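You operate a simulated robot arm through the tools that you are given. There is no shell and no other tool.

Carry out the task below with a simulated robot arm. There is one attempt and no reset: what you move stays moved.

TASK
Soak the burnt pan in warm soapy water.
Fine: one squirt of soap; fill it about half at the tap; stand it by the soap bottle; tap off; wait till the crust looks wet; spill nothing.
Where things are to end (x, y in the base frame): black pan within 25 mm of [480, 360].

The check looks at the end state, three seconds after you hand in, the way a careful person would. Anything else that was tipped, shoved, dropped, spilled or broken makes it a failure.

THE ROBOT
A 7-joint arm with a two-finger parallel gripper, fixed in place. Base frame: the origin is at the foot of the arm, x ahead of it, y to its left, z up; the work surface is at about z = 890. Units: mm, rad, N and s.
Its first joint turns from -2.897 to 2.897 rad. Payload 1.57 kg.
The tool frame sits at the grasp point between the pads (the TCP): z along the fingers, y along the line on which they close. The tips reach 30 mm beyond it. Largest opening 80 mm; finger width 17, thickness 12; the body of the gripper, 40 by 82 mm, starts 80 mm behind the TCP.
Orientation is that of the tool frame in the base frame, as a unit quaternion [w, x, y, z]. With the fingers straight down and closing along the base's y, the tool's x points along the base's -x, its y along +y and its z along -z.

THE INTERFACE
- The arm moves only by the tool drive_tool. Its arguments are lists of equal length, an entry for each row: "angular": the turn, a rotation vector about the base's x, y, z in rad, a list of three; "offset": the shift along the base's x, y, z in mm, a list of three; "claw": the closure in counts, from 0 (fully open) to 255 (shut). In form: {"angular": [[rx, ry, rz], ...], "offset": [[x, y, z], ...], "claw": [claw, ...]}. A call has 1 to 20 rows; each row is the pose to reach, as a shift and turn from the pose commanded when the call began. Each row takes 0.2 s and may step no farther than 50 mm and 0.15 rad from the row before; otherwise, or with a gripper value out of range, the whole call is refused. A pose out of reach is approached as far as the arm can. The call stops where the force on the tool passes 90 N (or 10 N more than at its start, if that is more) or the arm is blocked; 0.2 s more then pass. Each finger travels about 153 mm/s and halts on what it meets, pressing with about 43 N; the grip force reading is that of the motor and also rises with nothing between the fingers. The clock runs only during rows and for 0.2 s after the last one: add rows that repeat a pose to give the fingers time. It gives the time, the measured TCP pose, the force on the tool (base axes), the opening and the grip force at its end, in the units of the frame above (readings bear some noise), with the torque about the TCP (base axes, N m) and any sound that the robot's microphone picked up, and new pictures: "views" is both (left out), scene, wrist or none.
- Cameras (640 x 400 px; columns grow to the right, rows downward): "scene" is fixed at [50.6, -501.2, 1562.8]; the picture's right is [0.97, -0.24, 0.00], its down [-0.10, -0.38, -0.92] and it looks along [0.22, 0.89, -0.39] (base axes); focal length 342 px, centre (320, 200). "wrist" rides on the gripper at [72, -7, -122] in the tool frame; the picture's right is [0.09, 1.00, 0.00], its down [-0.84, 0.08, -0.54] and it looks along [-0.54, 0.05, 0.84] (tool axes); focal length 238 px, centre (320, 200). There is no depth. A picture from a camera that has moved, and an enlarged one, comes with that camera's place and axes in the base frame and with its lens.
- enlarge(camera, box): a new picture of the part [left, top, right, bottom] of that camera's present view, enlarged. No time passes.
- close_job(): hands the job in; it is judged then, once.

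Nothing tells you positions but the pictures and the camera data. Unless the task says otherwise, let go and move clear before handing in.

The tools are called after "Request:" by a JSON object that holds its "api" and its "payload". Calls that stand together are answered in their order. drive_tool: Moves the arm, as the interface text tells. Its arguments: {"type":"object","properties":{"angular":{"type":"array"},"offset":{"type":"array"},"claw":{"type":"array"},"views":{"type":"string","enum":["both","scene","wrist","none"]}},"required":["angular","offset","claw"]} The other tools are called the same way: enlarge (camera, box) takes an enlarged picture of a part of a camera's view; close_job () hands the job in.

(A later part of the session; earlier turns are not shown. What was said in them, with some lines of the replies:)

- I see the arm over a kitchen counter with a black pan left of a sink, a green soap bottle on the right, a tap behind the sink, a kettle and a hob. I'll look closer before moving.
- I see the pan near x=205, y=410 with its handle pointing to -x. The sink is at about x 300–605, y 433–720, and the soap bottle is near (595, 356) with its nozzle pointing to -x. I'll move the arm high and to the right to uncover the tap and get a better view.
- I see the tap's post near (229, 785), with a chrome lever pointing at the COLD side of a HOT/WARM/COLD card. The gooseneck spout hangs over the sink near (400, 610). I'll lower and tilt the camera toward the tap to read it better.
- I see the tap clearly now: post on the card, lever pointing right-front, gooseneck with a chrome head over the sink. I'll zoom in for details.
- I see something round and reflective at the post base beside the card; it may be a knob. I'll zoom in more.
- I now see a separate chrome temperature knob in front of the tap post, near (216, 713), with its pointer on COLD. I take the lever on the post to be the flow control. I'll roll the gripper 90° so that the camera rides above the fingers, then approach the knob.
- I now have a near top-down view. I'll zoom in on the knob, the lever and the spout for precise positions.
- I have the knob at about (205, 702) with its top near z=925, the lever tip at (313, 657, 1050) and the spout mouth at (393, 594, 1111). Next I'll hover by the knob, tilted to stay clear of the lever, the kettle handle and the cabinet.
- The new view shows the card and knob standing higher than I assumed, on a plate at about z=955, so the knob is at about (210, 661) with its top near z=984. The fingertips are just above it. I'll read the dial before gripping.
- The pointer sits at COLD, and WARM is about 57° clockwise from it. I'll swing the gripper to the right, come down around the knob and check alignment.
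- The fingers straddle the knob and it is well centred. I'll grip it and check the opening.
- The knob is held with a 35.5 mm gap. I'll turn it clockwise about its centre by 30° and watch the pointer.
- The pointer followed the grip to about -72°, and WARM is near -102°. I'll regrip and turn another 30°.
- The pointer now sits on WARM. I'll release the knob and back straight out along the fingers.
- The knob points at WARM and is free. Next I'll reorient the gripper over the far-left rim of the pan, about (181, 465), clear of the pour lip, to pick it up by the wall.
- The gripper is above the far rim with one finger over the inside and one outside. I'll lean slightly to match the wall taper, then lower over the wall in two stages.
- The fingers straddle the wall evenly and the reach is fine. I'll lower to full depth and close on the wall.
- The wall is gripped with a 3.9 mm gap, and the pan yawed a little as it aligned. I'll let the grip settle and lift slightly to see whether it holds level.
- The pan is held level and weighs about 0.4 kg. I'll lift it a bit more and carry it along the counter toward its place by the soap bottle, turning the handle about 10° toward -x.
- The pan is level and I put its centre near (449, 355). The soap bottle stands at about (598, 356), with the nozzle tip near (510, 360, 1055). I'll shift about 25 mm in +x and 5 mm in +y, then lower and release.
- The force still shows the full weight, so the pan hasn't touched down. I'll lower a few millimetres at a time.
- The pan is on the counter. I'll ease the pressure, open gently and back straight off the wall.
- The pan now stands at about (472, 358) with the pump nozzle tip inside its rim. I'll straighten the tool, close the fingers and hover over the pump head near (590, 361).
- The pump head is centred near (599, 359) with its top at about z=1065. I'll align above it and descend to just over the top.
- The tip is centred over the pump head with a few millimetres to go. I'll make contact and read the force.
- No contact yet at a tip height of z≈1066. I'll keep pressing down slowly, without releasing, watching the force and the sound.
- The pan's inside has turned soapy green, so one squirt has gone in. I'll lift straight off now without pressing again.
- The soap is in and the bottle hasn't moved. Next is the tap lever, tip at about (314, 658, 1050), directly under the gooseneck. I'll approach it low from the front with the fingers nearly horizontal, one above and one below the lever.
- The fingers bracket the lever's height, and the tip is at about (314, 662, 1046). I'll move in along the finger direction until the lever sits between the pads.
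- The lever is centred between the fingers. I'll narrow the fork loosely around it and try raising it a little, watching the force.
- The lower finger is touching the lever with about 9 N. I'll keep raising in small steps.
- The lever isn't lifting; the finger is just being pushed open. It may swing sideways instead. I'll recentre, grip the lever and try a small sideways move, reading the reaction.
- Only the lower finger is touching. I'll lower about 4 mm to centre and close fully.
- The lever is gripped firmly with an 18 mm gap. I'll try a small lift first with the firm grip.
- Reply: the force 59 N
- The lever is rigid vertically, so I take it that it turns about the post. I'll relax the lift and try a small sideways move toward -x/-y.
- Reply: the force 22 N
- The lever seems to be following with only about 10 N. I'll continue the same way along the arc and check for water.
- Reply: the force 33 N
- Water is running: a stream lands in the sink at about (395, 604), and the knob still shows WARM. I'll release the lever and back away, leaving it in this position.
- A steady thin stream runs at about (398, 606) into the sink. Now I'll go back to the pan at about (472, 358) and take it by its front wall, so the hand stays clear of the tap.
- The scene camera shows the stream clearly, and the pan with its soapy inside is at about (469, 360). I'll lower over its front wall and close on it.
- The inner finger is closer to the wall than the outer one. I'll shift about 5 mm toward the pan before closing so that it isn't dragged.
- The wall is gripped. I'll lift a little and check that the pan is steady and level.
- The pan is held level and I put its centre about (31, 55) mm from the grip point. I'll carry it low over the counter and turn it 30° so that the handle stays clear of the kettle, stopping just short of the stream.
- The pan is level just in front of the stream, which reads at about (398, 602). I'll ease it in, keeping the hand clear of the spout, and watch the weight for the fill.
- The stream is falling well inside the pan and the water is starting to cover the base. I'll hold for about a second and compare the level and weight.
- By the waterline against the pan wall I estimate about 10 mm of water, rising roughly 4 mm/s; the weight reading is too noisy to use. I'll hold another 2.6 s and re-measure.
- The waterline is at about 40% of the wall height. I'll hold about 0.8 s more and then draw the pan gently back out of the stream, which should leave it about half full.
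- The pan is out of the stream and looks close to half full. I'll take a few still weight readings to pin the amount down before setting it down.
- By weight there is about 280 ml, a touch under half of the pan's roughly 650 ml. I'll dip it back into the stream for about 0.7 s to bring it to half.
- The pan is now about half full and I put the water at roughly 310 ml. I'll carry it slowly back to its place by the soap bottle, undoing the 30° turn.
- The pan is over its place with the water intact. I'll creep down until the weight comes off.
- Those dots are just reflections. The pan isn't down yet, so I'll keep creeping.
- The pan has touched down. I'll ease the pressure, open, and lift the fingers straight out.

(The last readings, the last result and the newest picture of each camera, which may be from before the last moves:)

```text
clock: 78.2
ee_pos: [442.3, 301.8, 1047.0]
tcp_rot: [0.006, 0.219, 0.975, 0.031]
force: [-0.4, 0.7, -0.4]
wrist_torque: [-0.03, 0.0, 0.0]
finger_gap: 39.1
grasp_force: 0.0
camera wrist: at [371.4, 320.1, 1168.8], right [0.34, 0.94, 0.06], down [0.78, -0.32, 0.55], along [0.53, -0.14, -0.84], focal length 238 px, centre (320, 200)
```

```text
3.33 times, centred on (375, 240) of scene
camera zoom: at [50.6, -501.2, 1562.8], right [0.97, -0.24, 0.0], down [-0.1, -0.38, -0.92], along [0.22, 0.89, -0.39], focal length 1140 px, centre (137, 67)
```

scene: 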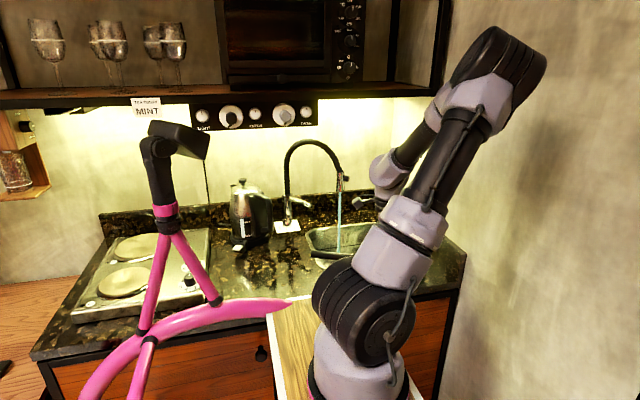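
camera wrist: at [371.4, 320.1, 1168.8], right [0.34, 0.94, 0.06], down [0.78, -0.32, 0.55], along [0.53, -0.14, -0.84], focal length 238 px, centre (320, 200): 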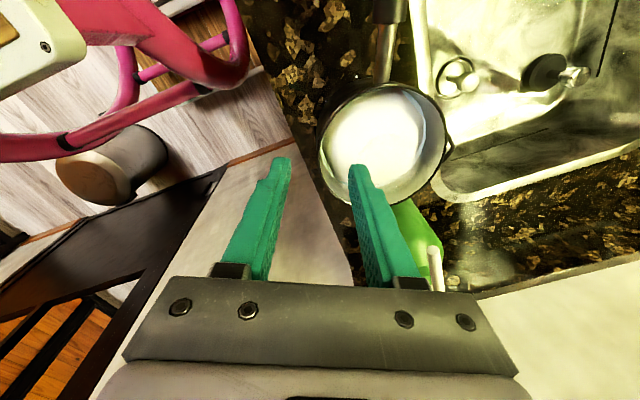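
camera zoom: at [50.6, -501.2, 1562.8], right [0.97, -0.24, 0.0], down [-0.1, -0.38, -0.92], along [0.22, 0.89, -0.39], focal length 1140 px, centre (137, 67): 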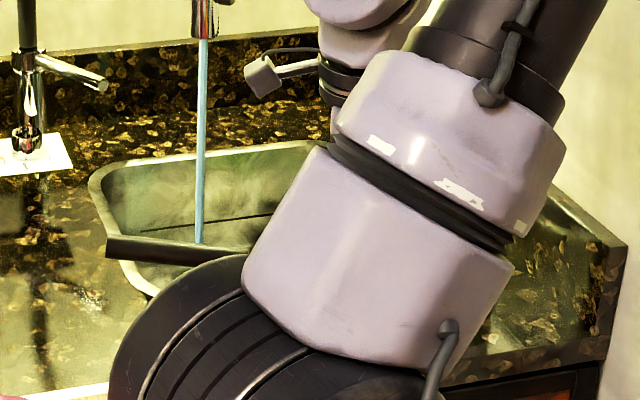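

The pan now stands at about (475, 359) holding the soapy water, and the bottle is untouched. Next I'll shut the tap, retracing the earlier path back to the lever.

Request:
{"api": "drive_tool", "payload": {"angular": [[0, 0, 0], [0, 0, 0], [0.1106, -0.0621, -0.0148], [0.2211, -0.1241, -0.0297], [0.3317, -0.1862, -0.0445], [0.4422, -0.2482, -0.0593], [0.5528, -0.3103, -0.0742], [0.6633, -0.3723, -0.089], [0.7739, -0.4344, -0.1038], [0.8844, -0.4964, -0.1187], [0.995, -0.5585, -0.1335]], "offset": [[-5, 9.6, 17], [-23, 24.6, 42], [-45, 49.6, 67], [-70, 79.6, 87], [-95, 109.6, 102], [-120, 139.6, 107], [-145, 169.6, 107], [-165, 199.6, 97], [-180, 224.6, 77], [-190, 244.6, 52], [-195, 254.6, 32]], "claw": [130, 130, 130, 130, 100, 80, 80, 80, 80, 80, 80]}}

Request:
{"api": "enlarge", "payload": {"camera": "scene", "box": [320, 190, 460, 300]}}

```text
clock: 80.6
ee_pos: [248.1, 552.7, 1082.3]
tcp_rot: [0.163, 0.24, 0.788, 0.543]
force: [0.4, -0.3, -0.3]
wrist_torque: [-0.04, 0.0, 0.05]
finger_gap: 54.9
grasp_force: 0.1
camera wrist: at [124.3, 496.1, 1118.4], right [0.12, 0.35, 0.93], down [0.43, -0.86, 0.26], along [0.89, 0.37, -0.26], focal length 238 px, centre (320, 200)
```

scene: 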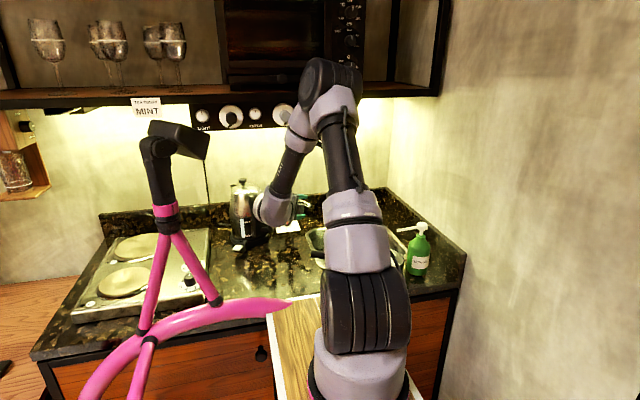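
wrist: 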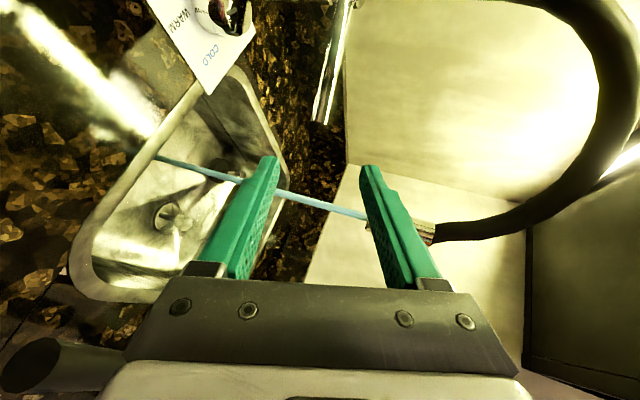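

```text
3.64 times, centred on (390, 245) of scene
camera zoom: at [50.6, -501.2, 1562.8], right [0.97, -0.24, 0.0], down [-0.1, -0.38, -0.92], along [0.22, 0.89, -0.39], focal length 1244 px, centre (66, 36)
```

zoom: 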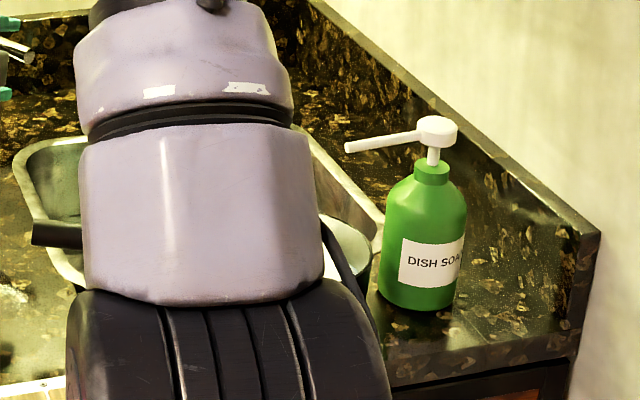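

The lever and stream look just as I left them. I'll move in, grip the lever again and swing it back to its original position.

Request:
{"api": "drive_tool", "payload": {"angular": [[0, 0, 0], [0, 0, 0], [0, 0, 0], [0, 0, 0], [0, 0, 0], [0, 0, 0], [0, 0, 0], [0, 0, 0], [0, 0, 0]], "offset": [[8, 34, -13], [18, 62, -25], [26, 83, -33], [34, 100, -40], [34, 100, -40], [34, 100, -40], [34, 100, -40], [34, 100, -40], [34, 100, -40]], "claw": [80, 80, 80, 80, 150, 200, 255, 255, 255], "views": "wrist"}}

```text
clock: 82.6
ee_pos: [283.2, 653.9, 1042.6]
tcp_rot: [0.163, 0.24, 0.788, 0.542]
force: [0.2, 2.5, -4.5]
wrist_torque: [0.58, 0.44, -0.14]
finger_gap: 19.1
grasp_force: 33.4
camera wrist: at [158.5, 597.4, 1080.1], right [0.13, 0.35, 0.93], down [0.43, -0.86, 0.26], along [0.89, 0.37, -0.26], focal length 238 px, centre (320, 200)
```

wrist: 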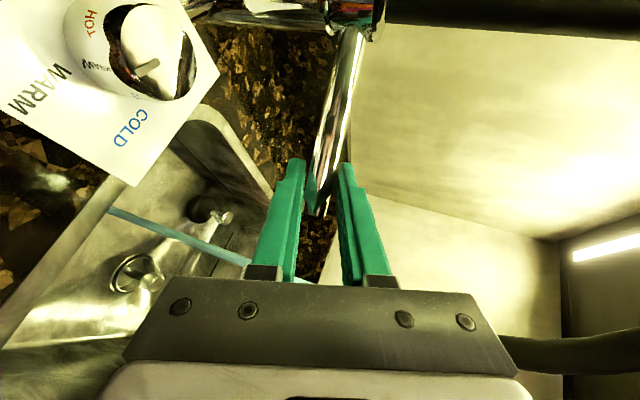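

The lever is gripped and the knob is still on WARM. I'll swing the lever back.

Request:
{"api": "drive_tool", "payload": {"angular": [[0, 0, 0.04], [0, 0, 0.08], [0, 0, 0.12], [0, 0, 0.15], [0, 0, 0.15], [0, 0, 0.15], [0, 0, 0.15]], "offset": [[4, 2.4, 0], [8, 5, 0], [12, 7.8, 1], [16, 10.8, 2], [19, 13.1, 2], [22, 15.4, 2], [22, 15.4, 2]], "claw": [255, 255, 255, 255, 255, 255, 255]}}

Request:
{"api": "enlarge", "payload": {"camera": "wrist", "box": [0, 100, 320, 300]}}

```text
clock: 84.2
ee_pos: [302.8, 671.0, 1041.7]
tcp_rot: [0.121, 0.18, 0.806, 0.552]
force: [-5.3, -4.5, -14.4]
wrist_torque: [0.57, 0.73, 0.67]
finger_gap: 18.5
grasp_force: 32.8
camera wrist: at [189.4, 596.0, 1080.2], right [0.07, 0.36, 0.93], down [0.56, -0.79, 0.26], along [0.83, 0.5, -0.26], focal length 238 px, centre (320, 200)
```

scene: 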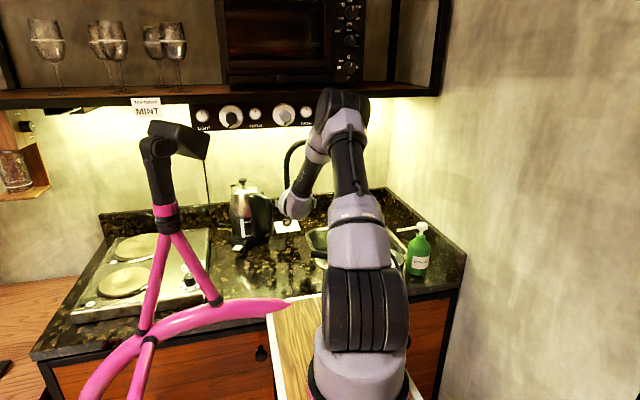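
wrist: 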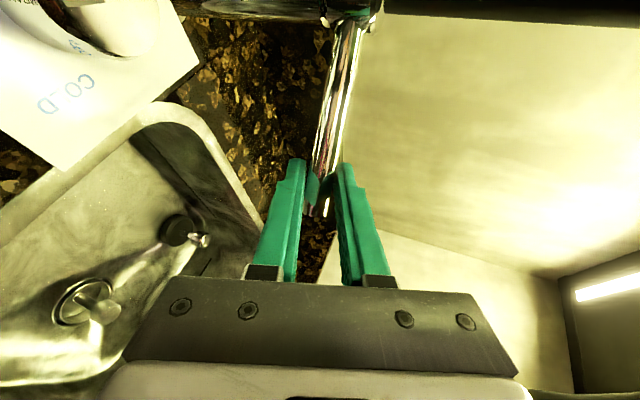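

```text
2.00 times, centred on (160, 200) of wrist
camera zoom: at [189.4, 596.0, 1080.2], right [0.07, 0.36, 0.93], down [0.56, -0.79, 0.26], along [0.83, 0.5, -0.26], focal length 477 px, centre (640, 200)
```

zoom: 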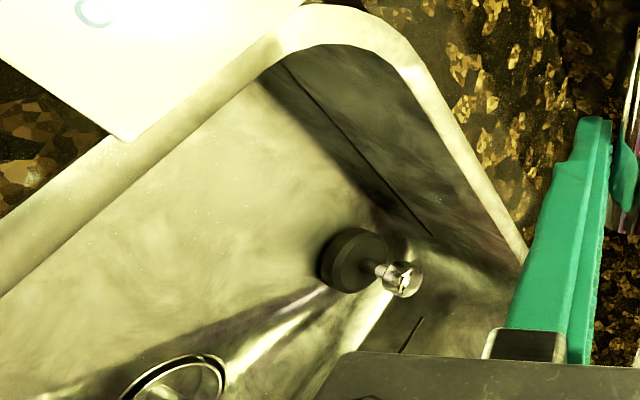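

The stream is gone, so the tap is off. I'll release the lever and back out to verify with a clear view.

Request:
{"api": "drive_tool", "payload": {"angular": [[0, 0, 0], [0, 0, 0], [0, 0, 0], [0, 0, 0], [0, 0, 0], [0, 0, 0], [0, 0, 0]], "offset": [[0, 0, 0], [0, 0, 0], [0, 0, 0], [-8, -17, 7], [-18, -40, 16], [-28, -66, 27], [-38, -100, 42]], "claw": [150, 80, 80, 80, 80, 80, 80]}}

Request:
{"api": "enlarge", "payload": {"camera": "wrist", "box": [0, 0, 440, 275]}}

```text
clock: 85.8
ee_pos: [268.2, 570.3, 1083.4]
tcp_rot: [0.121, 0.18, 0.804, 0.553]
force: [0.3, -0.5, -0.2]
wrist_torque: [-0.02, -0.05, -0.01]
finger_gap: 55.2
grasp_force: 0.0
camera wrist: at [152.9, 496.1, 1121.9], right [0.07, 0.36, 0.93], down [0.56, -0.79, 0.26], along [0.83, 0.5, -0.26], focal length 238 px, centre (320, 200)
```

scene: 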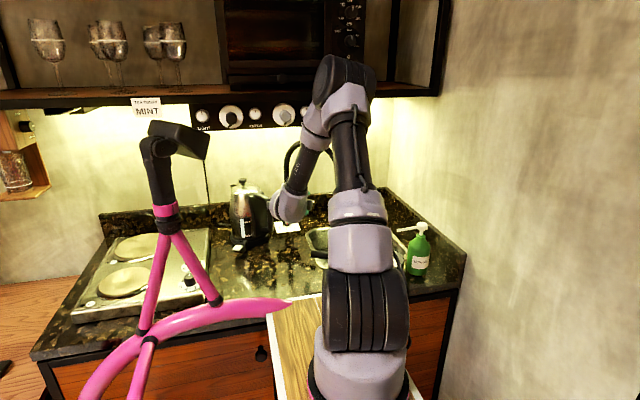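
wrist: 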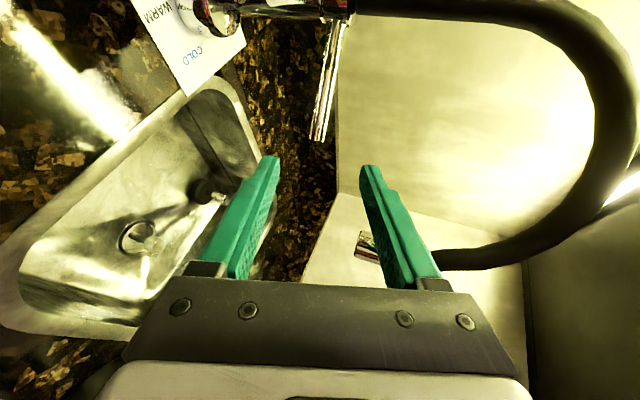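

```text
1.45 times, centred on (220, 138) of wrist
camera zoom: at [152.9, 496.1, 1121.9], right [0.07, 0.36, 0.93], down [0.56, -0.79, 0.26], along [0.83, 0.5, -0.26], focal length 347 px, centre (466, 291)
```

zoom: 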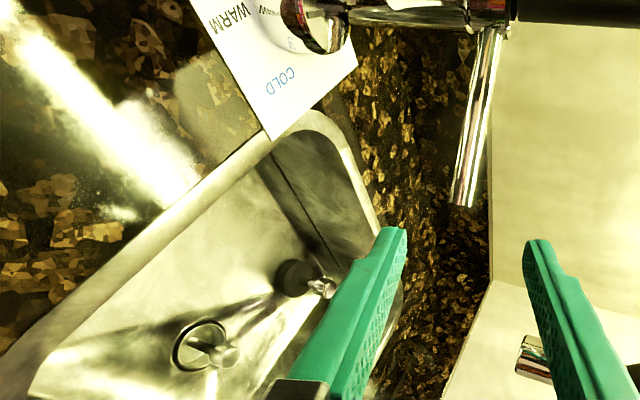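

The tap is off and the lever is back in its original position. Now I'll go to a high viewpoint over the pan to inspect the crust and the surroundings.

Request:
{"api": "drive_tool", "payload": {"angular": [[-0.1087, 0.0507, 0], [-0.2174, 0.1014, 0], [-0.3261, 0.1521, 0], [-0.4348, 0.2028, 0], [-0.5435, 0.2535, 0], [-0.6522, 0.3042, 0], [-0.7609, 0.3549, 0], [-0.8696, 0.4056, 0], [-0.9783, 0.4563, 0], [-1.087, 0.507, 0]], "offset": [[8, -12, 15], [20, -30, 32], [34, -48, 50], [50, -68, 66], [66, -90, 80], [82, -112, 90], [97, -134, 96], [111, -155, 100], [124, -173, 100], [134, -189, 100]], "claw": [80, 60, 40, 0, 0, 0, 0, 0, 0, 0]}}

Request:
{"api": "enlarge", "payload": {"camera": "wrist", "box": [300, 40, 520, 200]}}

Request:
{"api": "enlarge", "payload": {"camera": "scene", "box": [220, 120, 460, 300]}}

```text
clock: 88.0
ee_pos: [399.7, 381.3, 1187.3]
tcp_rot: [0.0, 0.218, 0.976, 0.002]
force: [-1.4, -0.3, 0.9]
wrist_torque: [0.0, -0.1, 0.0]
finger_gap: 80.1
grasp_force: 0.1
camera wrist: at [331.5, 405.2, 1308.0], right [0.34, 0.94, 0.0], down [0.79, -0.29, 0.54], along [0.51, -0.18, -0.84], focal length 238 px, centre (320, 200)
```

scene: 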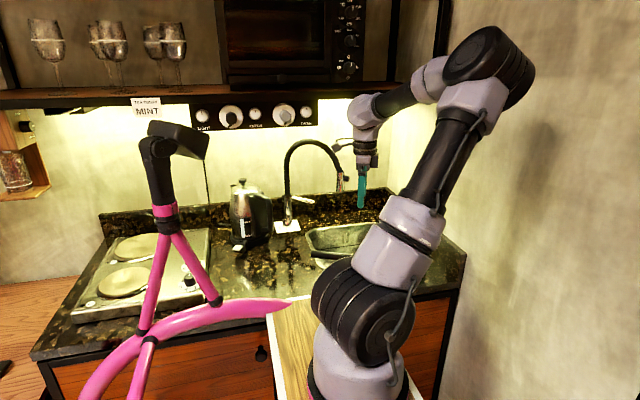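
wrist: 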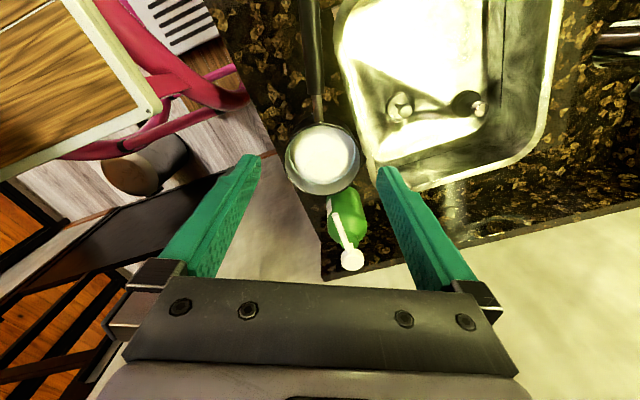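

```text
2.50 times, centred on (410, 120) of wrist
camera zoom: at [331.5, 405.2, 1308.0], right [0.34, 0.94, 0.0], down [0.79, -0.29, 0.54], along [0.51, -0.18, -0.84], focal length 596 px, centre (95, 400)
```

zoom: 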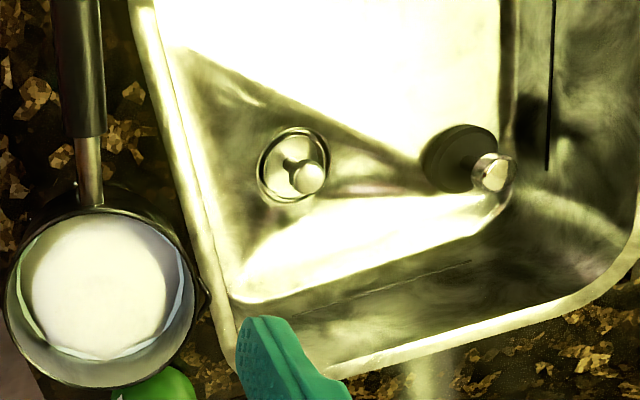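

```text
2.22 times, centred on (340, 210) of scene
camera zoom: at [50.6, -501.2, 1562.8], right [0.97, -0.24, 0.0], down [-0.1, -0.38, -0.92], along [0.22, 0.89, -0.39], focal length 760 px, centre (276, 178)
```

zoom: 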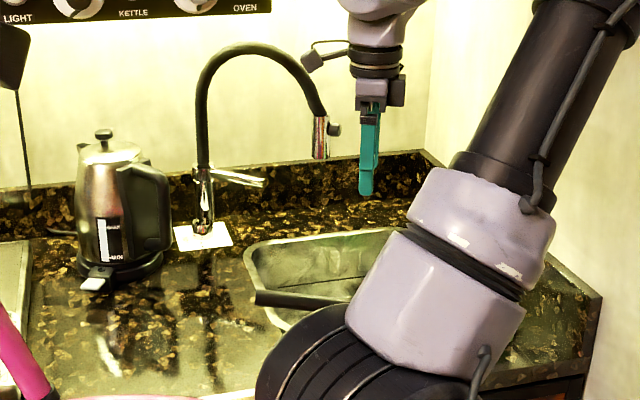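

The pan stands at about (473, 361) and the surroundings look dry. I'll look closely at the pan's contents.

Request:
{"api": "enlarge", "payload": {"camera": "wrist", "box": [275, 110, 375, 205]}}

Request:
{"api": "enlarge", "payload": {"camera": "wrist", "box": [270, 100, 420, 280]}}

```text
4.21 times, centred on (325, 158) of wrist
camera zoom: at [331.5, 405.2, 1308.0], right [0.34, 0.94, 0.0], down [0.79, -0.29, 0.54], along [0.51, -0.18, -0.84], focal length 1004 px, centre (299, 379)
```

zoom: 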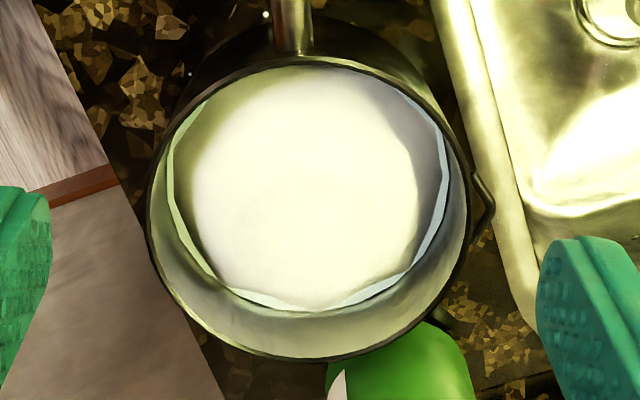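

```text
2.22 times, centred on (345, 190) of wrist
camera zoom: at [331.5, 405.2, 1308.0], right [0.34, 0.94, 0.0], down [0.79, -0.29, 0.54], along [0.51, -0.18, -0.84], focal length 530 px, centre (264, 222)
```

zoom: 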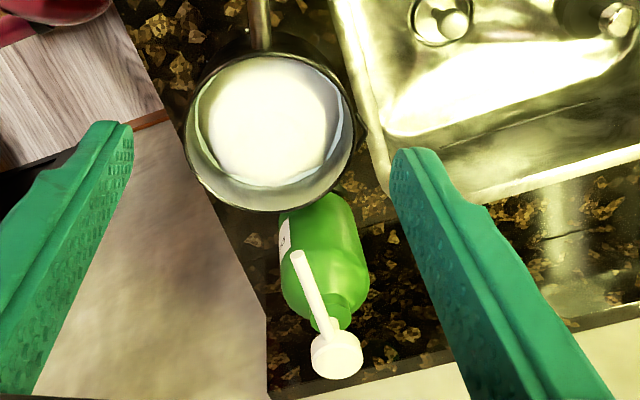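

Suds cover the surface, so I can't judge the crust from here. I'll wait a while and shift the viewpoint for a different angle.

Request:
{"api": "drive_tool", "payload": {"angular": [[0, 0, 0], [0, 0, 0], [0, 0, 0], [0, 0, 0], [0, 0, 0], [0, 0, 0], [0, 0, 0], [0, 0, 0], [0, 0, 0], [0, 0, 0], [0, 0, 0], [0, 0, 0], [0, 0, 0], [0, 0, 0], [0, 0, 0], [0, 0, 0], [0, 0, 0], [0, 0, 0], [0, 0, 0], [0, 0, 0]], "offset": [[15, 10, 0], [30, 20, 0], [45, 30, 0], [60, 40, 0], [70, 50, 0], [70, 50, 0], [70, 50, 0], [70, 50, 0], [70, 50, 0], [70, 50, 0], [70, 50, 0], [70, 50, 0], [70, 50, 0], [70, 50, 0], [70, 50, 0], [70, 50, 0], [70, 50, 0], [70, 50, 0], [70, 50, 0], [70, 50, 0]], "claw": [0, 0, 0, 0, 0, 0, 0, 0, 0, 0, 0, 0, 0, 0, 0, 0, 0, 0, 0, 0], "views": "wrist"}}

Request:
{"api": "enlarge", "payload": {"camera": "wrist", "box": [180, 20, 340, 160]}}

```text
clock: 92.2
ee_pos: [470.7, 431.5, 1185.2]
tcp_rot: [0.001, 0.219, 0.976, 0.002]
force: [0.0, 0.0, 0.3]
wrist_torque: [0.01, -0.01, -0.01]
finger_gap: 79.9
grasp_force: 0.0
camera wrist: at [402.0, 455.5, 1306.9], right [0.34, 0.94, 0.0], down [0.79, -0.29, 0.54], along [0.51, -0.18, -0.84], focal length 238 px, centre (320, 200)
```

wrist: 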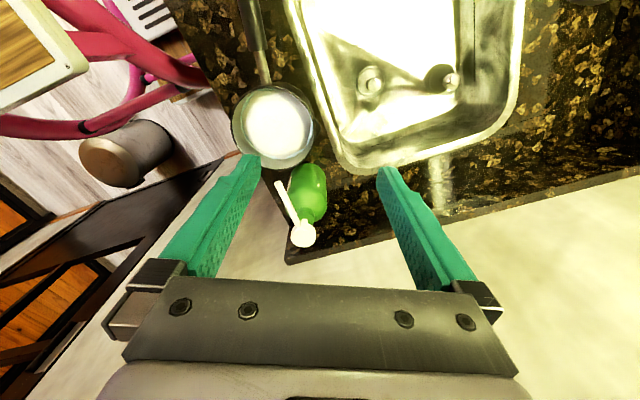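

```text
2.86 times, centred on (260, 90) of wrist
camera zoom: at [402.0, 455.5, 1306.9], right [0.34, 0.94, 0.0], down [0.79, -0.29, 0.54], along [0.51, -0.18, -0.84], focal length 681 px, centre (491, 514)
```

zoom: 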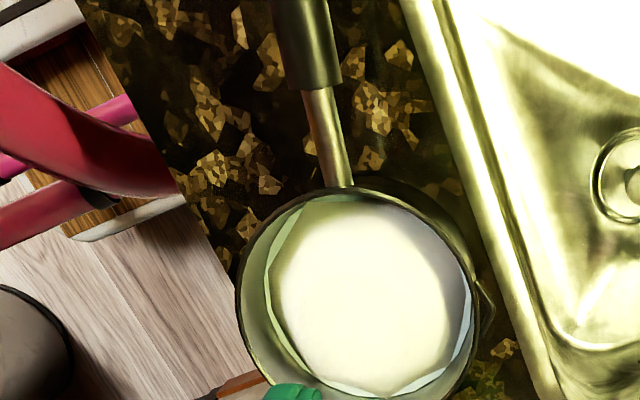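

From this view the waterline works out at about half the pan's depth. I'll keep waiting and compare the appearance over time.

Request:
{"api": "drive_tool", "payload": {"angular": [[0, 0, 0], [0, 0, 0], [0, 0, 0], [0, 0, 0], [0, 0, 0], [0, 0, 0], [0, 0, 0], [0, 0, 0], [0, 0, 0], [0, 0, 0], [0, 0, 0], [0, 0, 0], [0, 0, 0], [0, 0, 0], [0, 0, 0], [0, 0, 0], [0, 0, 0], [0, 0, 0], [0, 0, 0], [0, 0, 0]], "offset": [[0, 0, 0], [0, 0, 0], [0, 0, 0], [0, 0, 0], [0, 0, 0], [0, 0, 0], [0, 0, 0], [0, 0, 0], [0, 0, 0], [0, 0, 0], [0, 0, 0], [0, 0, 0], [0, 0, 0], [0, 0, 0], [0, 0, 0], [0, 0, 0], [0, 0, 0], [0, 0, 0], [0, 0, 0], [0, 0, 0]], "claw": [0, 0, 0, 0, 0, 0, 0, 0, 0, 0, 0, 0, 0, 0, 0, 0, 0, 0, 0, 0], "views": "none"}}

Request:
{"api": "drive_tool", "payload": {"angular": [[0, 0, 0], [0, 0, 0], [0, 0, 0], [0, 0, 0], [0, 0, 0], [0, 0, 0], [0, 0, 0], [0, 0, 0], [0, 0, 0], [0, 0, 0], [0, 0, 0], [0, 0, 0], [0, 0, 0], [0, 0, 0], [0, 0, 0], [0, 0, 0], [0, 0, 0], [0, 0, 0], [0, 0, 0], [0, 0, 0]], "offset": [[0, 0, 0], [0, 0, 0], [0, 0, 0], [0, 0, 0], [0, 0, 0], [0, 0, 0], [0, 0, 0], [0, 0, 0], [0, 0, 0], [0, 0, 0], [0, 0, 0], [0, 0, 0], [0, 0, 0], [0, 0, 0], [0, 0, 0], [0, 0, 0], [0, 0, 0], [0, 0, 0], [0, 0, 0], [0, 0, 0]], "claw": [0, 0, 0, 0, 0, 0, 0, 0, 0, 0, 0, 0, 0, 0, 0, 0, 0, 0, 0, 0], "views": "none"}}

Request:
{"api": "drive_tool", "payload": {"angular": [[0, 0, 0], [0, 0, 0], [0, 0, 0], [0, 0, 0], [0, 0, 0], [0, 0, 0], [0, 0, 0], [0, 0, 0], [0, 0, 0], [0, 0, 0], [0, 0, 0], [0, 0, 0], [0, 0, 0], [0, 0, 0], [0, 0, 0], [0, 0, 0], [0, 0, 0], [0, 0, 0], [0, 0, 0], [0, 0, 0]], "offset": [[0, 0, 0], [0, 0, 0], [0, 0, 0], [0, 0, 0], [0, 0, 0], [0, 0, 0], [0, 0, 0], [0, 0, 0], [0, 0, 0], [0, 0, 0], [0, 0, 0], [0, 0, 0], [0, 0, 0], [0, 0, 0], [0, 0, 0], [0, 0, 0], [0, 0, 0], [0, 0, 0], [0, 0, 0], [0, 0, 0]], "claw": [0, 0, 0, 0, 0, 0, 0, 0, 0, 0, 0, 0, 0, 0, 0, 0, 0, 0, 0, 0], "views": "wrist"}}

Request:
{"api": "enlarge", "payload": {"camera": "wrist", "box": [180, 20, 340, 160]}}

```text
clock: 96.4
ee_pos: [469.2, 430.7, 1184.4]
tcp_rot: [0.002, 0.219, 0.976, 0.001]
force: [0.0, -1.0, -1.3]
wrist_torque: [-0.01, -0.01, -0.03]
finger_gap: 79.8
grasp_force: 0.1
```

```text
clock: 100.6
ee_pos: [469.8, 430.4, 1185.2]
tcp_rot: [0.001, 0.219, 0.976, 0.001]
force: [-1.0, 0.1, -0.1]
wrist_torque: [0.01, -0.02, -0.04]
finger_gap: 80.1
grasp_force: 0.1
```

```text
clock: 104.8
ee_pos: [470.3, 430.5, 1185.4]
tcp_rot: [0.002, 0.219, 0.976, 0.002]
force: [0.0, -0.4, -0.3]
wrist_torque: [0.02, 0.0, -0.02]
finger_gap: 79.9
grasp_force: 0.1
camera wrist: at [402.1, 455.5, 1306.9], right [0.34, 0.94, 0.0], down [0.79, -0.29, 0.54], along [0.51, -0.18, -0.84], focal length 238 px, centre (320, 200)
```

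wrist: 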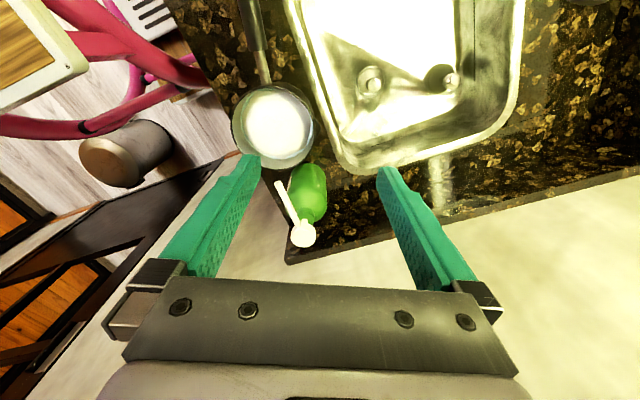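

```text
2.86 times, centred on (260, 90) of wrist
camera zoom: at [402.1, 455.5, 1306.9], right [0.34, 0.94, 0.0], down [0.79, -0.29, 0.54], along [0.51, -0.18, -0.84], focal length 681 px, centre (491, 514)
```

zoom: 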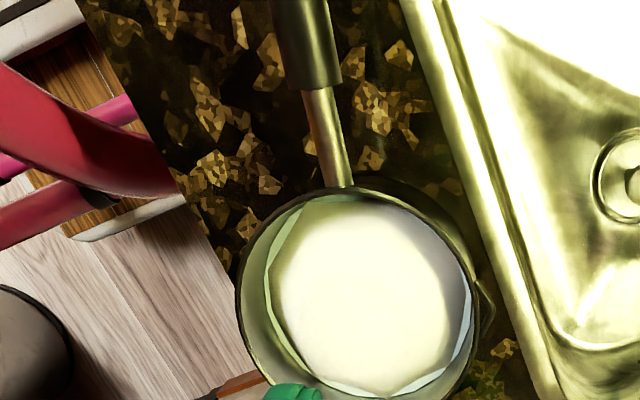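

It looks the same as before: a suds-covered surface. I'll give it a longer soak to be safe and look again.

Request:
{"api": "drive_tool", "payload": {"angular": [[0, 0, 0], [0, 0, 0], [0, 0, 0], [0, 0, 0], [0, 0, 0], [0, 0, 0], [0, 0, 0], [0, 0, 0], [0, 0, 0], [0, 0, 0], [0, 0, 0], [0, 0, 0], [0, 0, 0], [0, 0, 0], [0, 0, 0], [0, 0, 0], [0, 0, 0], [0, 0, 0], [0, 0, 0], [0, 0, 0]], "offset": [[0, 0, 0], [0, 0, 0], [0, 0, 0], [0, 0, 0], [0, 0, 0], [0, 0, 0], [0, 0, 0], [0, 0, 0], [0, 0, 0], [0, 0, 0], [0, 0, 0], [0, 0, 0], [0, 0, 0], [0, 0, 0], [0, 0, 0], [0, 0, 0], [0, 0, 0], [0, 0, 0], [0, 0, 0], [0, 0, 0]], "claw": [0, 0, 0, 0, 0, 0, 0, 0, 0, 0, 0, 0, 0, 0, 0, 0, 0, 0, 0, 0], "views": "none"}}

Request:
{"api": "drive_tool", "payload": {"angular": [[0, 0, 0], [0, 0, 0], [0, 0, 0], [0, 0, 0], [0, 0, 0], [0, 0, 0], [0, 0, 0], [0, 0, 0], [0, 0, 0], [0, 0, 0], [0, 0, 0], [0, 0, 0], [0, 0, 0], [0, 0, 0], [0, 0, 0], [0, 0, 0], [0, 0, 0], [0, 0, 0], [0, 0, 0], [0, 0, 0]], "offset": [[0, 0, 0], [0, 0, 0], [0, 0, 0], [0, 0, 0], [0, 0, 0], [0, 0, 0], [0, 0, 0], [0, 0, 0], [0, 0, 0], [0, 0, 0], [0, 0, 0], [0, 0, 0], [0, 0, 0], [0, 0, 0], [0, 0, 0], [0, 0, 0], [0, 0, 0], [0, 0, 0], [0, 0, 0], [0, 0, 0]], "claw": [0, 0, 0, 0, 0, 0, 0, 0, 0, 0, 0, 0, 0, 0, 0, 0, 0, 0, 0, 0], "views": "none"}}

Request:
{"api": "drive_tool", "payload": {"angular": [[0, 0, 0], [0, 0, 0], [0, 0, 0], [0, 0, 0], [0, 0, 0], [0, 0, 0], [0, 0, 0], [0, 0, 0], [0, 0, 0], [0, 0, 0], [0, 0, 0], [0, 0, 0], [0, 0, 0], [0, 0, 0], [0, 0, 0], [0, 0, 0], [0, 0, 0], [0, 0, 0], [0, 0, 0], [0, 0, 0]], "offset": [[0, 0, 0], [0, 0, 0], [0, 0, 0], [0, 0, 0], [0, 0, 0], [0, 0, 0], [0, 0, 0], [0, 0, 0], [0, 0, 0], [0, 0, 0], [0, 0, 0], [0, 0, 0], [0, 0, 0], [0, 0, 0], [0, 0, 0], [0, 0, 0], [0, 0, 0], [0, 0, 0], [0, 0, 0], [0, 0, 0]], "claw": [0, 0, 0, 0, 0, 0, 0, 0, 0, 0, 0, 0, 0, 0, 0, 0, 0, 0, 0, 0], "views": "none"}}

Request:
{"api": "drive_tool", "payload": {"angular": [[0.12, 0, 0], [0.24, 0, 0], [0.36, 0, 0], [0.36, 0, 0], [0.36, 0, 0], [0.36, 0, 0], [0.36, 0, 0], [0.36, 0, 0], [0.36, 0, 0], [0.36, 0, 0], [0.36, 0, 0], [0.36, 0, 0], [0.36, 0, 0], [0.36, 0, 0], [0.36, 0, 0], [0.36, 0, 0], [0.36, 0, 0], [0.36, 0, 0], [0.36, 0, 0], [0.36, 0, 0]], "offset": [[0, 0, 10], [0, 0, 20], [0, 0, 30], [0, 0, 30], [0, 0, 30], [0, 0, 30], [0, 0, 30], [0, 0, 30], [0, 0, 30], [0, 0, 30], [0, 0, 30], [0, 0, 30], [0, 0, 30], [0, 0, 30], [0, 0, 30], [0, 0, 30], [0, 0, 30], [0, 0, 30], [0, 0, 30], [0, 0, 30]], "claw": [0, 0, 0, 0, 0, 0, 0, 0, 0, 0, 0, 0, 0, 0, 0, 0, 0, 0, 0, 0]}}

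```text
clock: 109.0
ee_pos: [470.1, 431.2, 1186.0]
tcp_rot: [0.001, 0.219, 0.976, 0.003]
force: [0.3, -0.6, -0.4]
wrist_torque: [-0.03, 0.01, 0.03]
finger_gap: 80.1
grasp_force: 0.1
```

```text
clock: 113.2
ee_pos: [470.7, 430.8, 1185.1]
tcp_rot: [0.001, 0.218, 0.976, 0.001]
force: [-0.5, -0.3, -0.3]
wrist_torque: [0.0, 0.01, 0.01]
finger_gap: 80.0
grasp_force: 0.0
```

```text
clock: 117.4
ee_pos: [469.9, 430.6, 1185.6]
tcp_rot: [0.002, 0.219, 0.976, 0.001]
force: [-0.3, -0.5, -0.4]
wrist_torque: [0.0, 0.01, -0.01]
finger_gap: 79.9
grasp_force: 0.1
```

```text
clock: 121.6
ee_pos: [469.7, 432.0, 1215.0]
tcp_rot: [-0.039, 0.216, 0.96, 0.176]
force: [-0.7, -0.9, 0.3]
wrist_torque: [-0.02, 0.0, -0.03]
finger_gap: 80.0
grasp_force: 0.0
camera wrist: at [401.7, 411.5, 1338.0], right [0.34, 0.88, 0.33], down [0.79, -0.46, 0.41], along [0.51, 0.12, -0.85], focal length 238 px, centre (320, 200)
```

scene: 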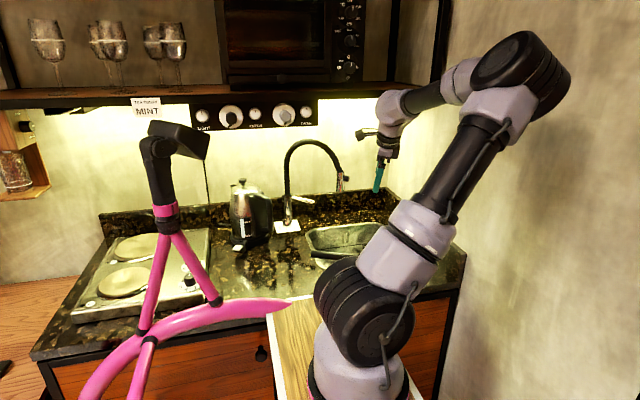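
wrist: 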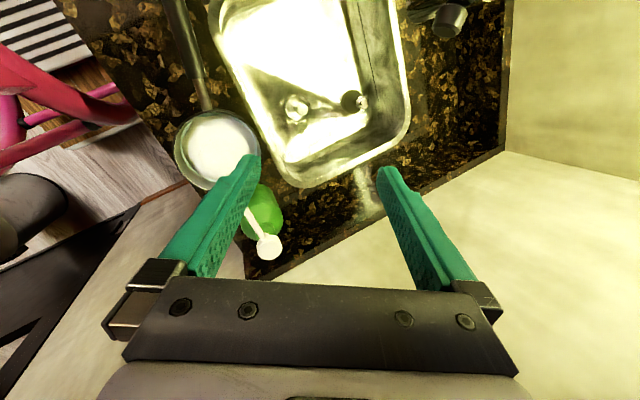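

Request:
{"api": "enlarge", "payload": {"camera": "wrist", "box": [160, 90, 280, 200]}}

Request:
{"api": "enlarge", "payload": {"camera": "scene", "box": [230, 170, 360, 300]}}

Request:
{"api": "enlarge", "payload": {"camera": "wrist", "box": [200, 0, 500, 200]}}

```text
3.64 times, centred on (220, 145) of wrist
camera zoom: at [401.7, 411.5, 1338.0], right [0.34, 0.88, 0.33], down [0.79, -0.46, 0.41], along [0.51, 0.12, -0.85], focal length 867 px, centre (684, 400)
```

zoom: 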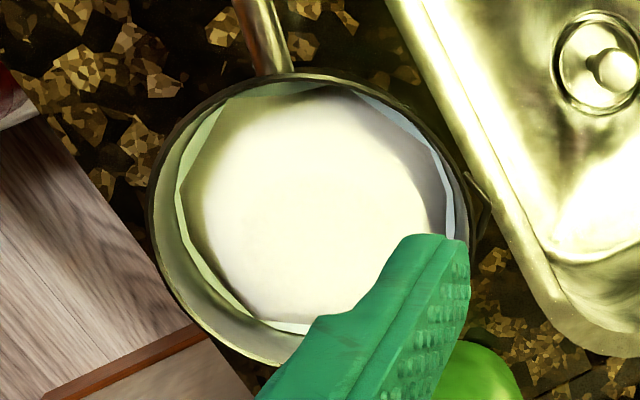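

```text
3.08 times, centred on (295, 235) of scene
camera zoom: at [50.6, -501.2, 1562.8], right [0.97, -0.24, 0.0], down [-0.1, -0.38, -0.92], along [0.22, 0.89, -0.39], focal length 1053 px, centre (397, 92)
```

zoom: 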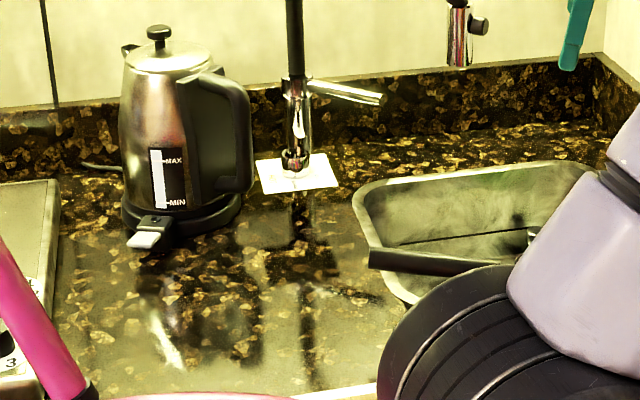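

```text
2.00 times, centred on (350, 100) of wrist
camera zoom: at [401.7, 411.5, 1338.0], right [0.34, 0.88, 0.33], down [0.79, -0.46, 0.41], along [0.51, 0.12, -0.85], focal length 477 px, centre (260, 400)
```

zoom: 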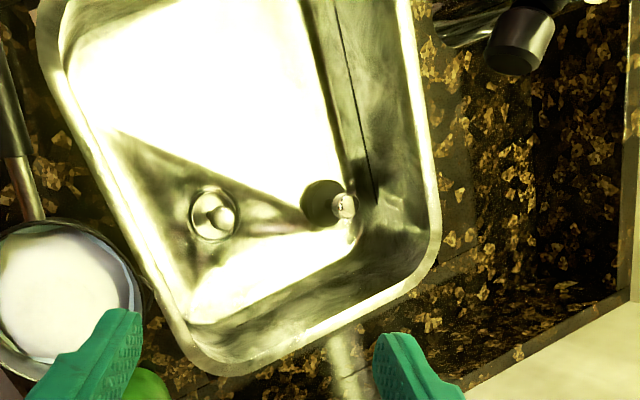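

Everything looks dry and undisturbed, and the tap isn't dripping. I'll move clear and give the crust some extra soaking time.

Request:
{"api": "drive_tool", "payload": {"angular": [[0, 0, 0], [0, 0, 0], [0, 0, 0], [0, 0, 0], [0, 0, 0], [0, 0, 0], [0, 0, 0], [0, 0, 0], [0, 0, 0], [0, 0, 0], [0, 0, 0], [0, 0, 0], [0, 0, 0], [0, 0, 0], [0, 0, 0], [0, 0, 0], [0, 0, 0], [0, 0, 0], [0, 0, 0], [0, 0, 0]], "offset": [[-20, 8, 5], [-40, 16, 10], [-60, 24, 15], [-80, 30, 20], [-90, 34, 20], [-90, 34, 20], [-90, 34, 20], [-90, 34, 20], [-90, 34, 20], [-90, 34, 20], [-90, 34, 20], [-90, 34, 20], [-90, 34, 20], [-90, 34, 20], [-90, 34, 20], [-90, 34, 20], [-90, 34, 20], [-90, 34, 20], [-90, 34, 20], [-90, 34, 20]], "claw": [0, 0, 0, 0, 0, 0, 0, 0, 0, 0, 0, 0, 0, 0, 0, 0, 0, 0, 0, 0], "views": "none"}}

Request:
{"api": "drive_tool", "payload": {"angular": [[0, 0, 0], [0, 0, 0], [0, 0, 0], [0, 0, 0], [0, 0, 0], [0, 0, 0], [0, 0, 0], [0, 0, 0], [0, 0, 0], [0, 0, 0], [0, 0, 0], [0, 0, 0], [0, 0, 0], [0, 0, 0], [0, 0, 0], [0, 0, 0], [0, 0, 0], [0, 0, 0], [0, 0, 0], [0, 0, 0]], "offset": [[0, 0, 0], [0, 0, 0], [0, 0, 0], [0, 0, 0], [0, 0, 0], [0, 0, 0], [0, 0, 0], [0, 0, 0], [0, 0, 0], [0, 0, 0], [0, 0, 0], [0, 0, 0], [0, 0, 0], [0, 0, 0], [0, 0, 0], [0, 0, 0], [0, 0, 0], [0, 0, 0], [0, 0, 0], [0, 0, 0]], "claw": [0, 0, 0, 0, 0, 0, 0, 0, 0, 0, 0, 0, 0, 0, 0, 0, 0, 0, 0, 0], "views": "none"}}

Request:
{"api": "drive_tool", "payload": {"angular": [[0, 0, 0], [0, 0, 0], [0, 0, 0], [0, 0, 0], [0, 0, 0], [0, 0, 0], [0, 0, 0], [0, 0, 0], [0, 0, 0], [0, 0, 0], [0, 0, 0], [0, 0, 0], [0, 0, 0], [0, 0, 0], [0, 0, 0], [0, 0, 0], [0, 0, 0], [0, 0, 0], [0, 0, 0], [0, 0, 0]], "offset": [[0, 0, 0], [0, 0, 0], [0, 0, 0], [0, 0, 0], [0, 0, 0], [0, 0, 0], [0, 0, 0], [0, 0, 0], [0, 0, 0], [0, 0, 0], [0, 0, 0], [0, 0, 0], [0, 0, 0], [0, 0, 0], [0, 0, 0], [0, 0, 0], [0, 0, 0], [0, 0, 0], [0, 0, 0], [0, 0, 0]], "claw": [0, 0, 0, 0, 0, 0, 0, 0, 0, 0, 0, 0, 0, 0, 0, 0, 0, 0, 0, 0], "views": "none"}}

Request:
{"api": "drive_tool", "payload": {"angular": [[0, 0, 0], [0, 0, 0], [0, 0, 0], [0, 0, 0], [0, 0, 0], [0, 0, 0], [0, 0, 0], [0, 0, 0], [0, 0, 0], [0, 0, 0], [0, 0, 0], [0, 0, 0], [0, 0, 0], [0, 0, 0], [0, 0, 0], [0, 0, 0], [0, 0, 0], [0, 0, 0], [0, 0, 0], [0, 0, 0]], "offset": [[0, 0, 0], [0, 0, 0], [0, 0, 0], [0, 0, 0], [0, 0, 0], [0, 0, 0], [0, 0, 0], [0, 0, 0], [0, 0, 0], [0, 0, 0], [0, 0, 0], [0, 0, 0], [0, 0, 0], [0, 0, 0], [0, 0, 0], [0, 0, 0], [0, 0, 0], [0, 0, 0], [0, 0, 0], [0, 0, 0]], "claw": [0, 0, 0, 0, 0, 0, 0, 0, 0, 0, 0, 0, 0, 0, 0, 0, 0, 0, 0, 0]}}

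Request:
{"api": "enlarge", "payload": {"camera": "wrist", "box": [160, 100, 360, 270]}}

```text
clock: 125.8
ee_pos: [379.7, 466.0, 1235.8]
tcp_rot: [-0.038, 0.216, 0.96, 0.176]
force: [0.3, -0.7, 0.5]
wrist_torque: [0.01, 0.0, -0.01]
finger_gap: 80.0
grasp_force: 0.1
```

```text
clock: 130.0
ee_pos: [379.5, 466.4, 1233.8]
tcp_rot: [-0.038, 0.215, 0.96, 0.177]
force: [0.4, 0.0, 0.8]
wrist_torque: [-0.01, -0.01, -0.01]
finger_gap: 79.8
grasp_force: 0.1
```

```text
clock: 134.2
ee_pos: [380.8, 466.3, 1235.8]
tcp_rot: [-0.038, 0.216, 0.959, 0.177]
force: [0.3, -0.1, -0.3]
wrist_torque: [0.05, -0.03, 0.02]
finger_gap: 79.7
grasp_force: 0.0
```

```text
clock: 138.4
ee_pos: [379.8, 464.6, 1234.8]
tcp_rot: [-0.039, 0.216, 0.96, 0.176]
force: [0.3, 0.3, 0.6]
wrist_torque: [-0.02, 0.0, 0.0]
finger_gap: 79.9
grasp_force: 0.0
camera wrist: at [312.4, 445.8, 1357.3], right [0.34, 0.88, 0.33], down [0.79, -0.46, 0.41], along [0.51, 0.12, -0.85], focal length 238 px, centre (320, 200)
```

scene: 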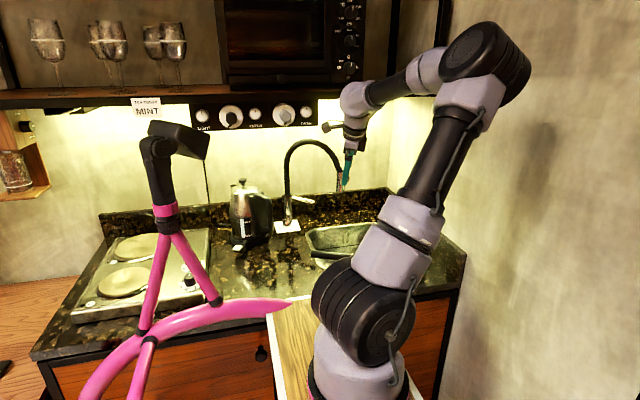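
wrist: 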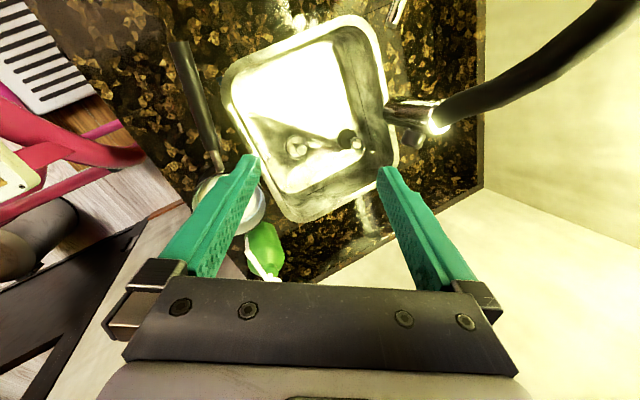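

```text
2.35 times, centred on (260, 185) of wrist
camera zoom: at [312.4, 445.8, 1357.3], right [0.34, 0.88, 0.33], down [0.79, -0.46, 0.41], along [0.51, 0.12, -0.85], focal length 561 px, centre (461, 235)
```

zoom: 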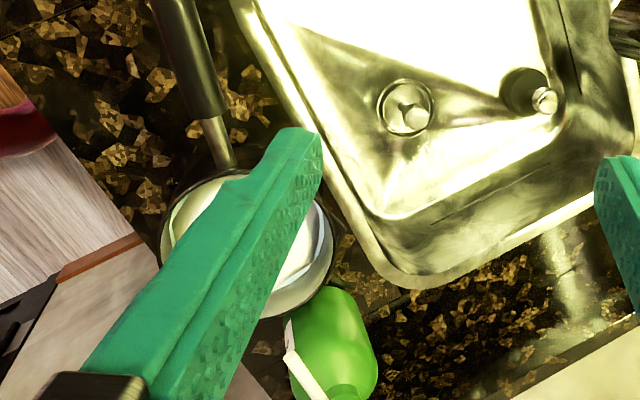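

The pan stands by the soap bottle at about (473, 360), roughly half full of warm soapy water. The crust has been under water for about 80 s. Suds hide it, so I'm going by soak time rather than seeing it wet. The tap is off, the counter looks dry, nothing else has moved and the gripper is clear, so I'm handing the job in.

Request:
{"api": "close_job", "payload": {}}

```text
The job is handed in.
```

The pan is soaking by the soap bottle at about (473, 360), roughly half full of warm soapy water. I handed the job in, but no verdict came back.

- **Soap:** one press of the pump. The inside of the pan turned green, and I didn't press again.
- **Water:** I set the temperature knob to WARM and filled the pan at the tap. It held about 280 ml by weight, so I topped it up briefly to an estimated 310 ml, close to half by the waterline.
- **Crust:** I couldn't see it through the suds, so I went by time instead. It had been under water for about 80 s at hand-in.
- **Tap:** the lever is back in its original position and the stream has stopped. The temperature knob is still on WARM.
- **Spills and other objects:** the counter looked dry and nothing else appeared to have moved. The arm is clear of everything.
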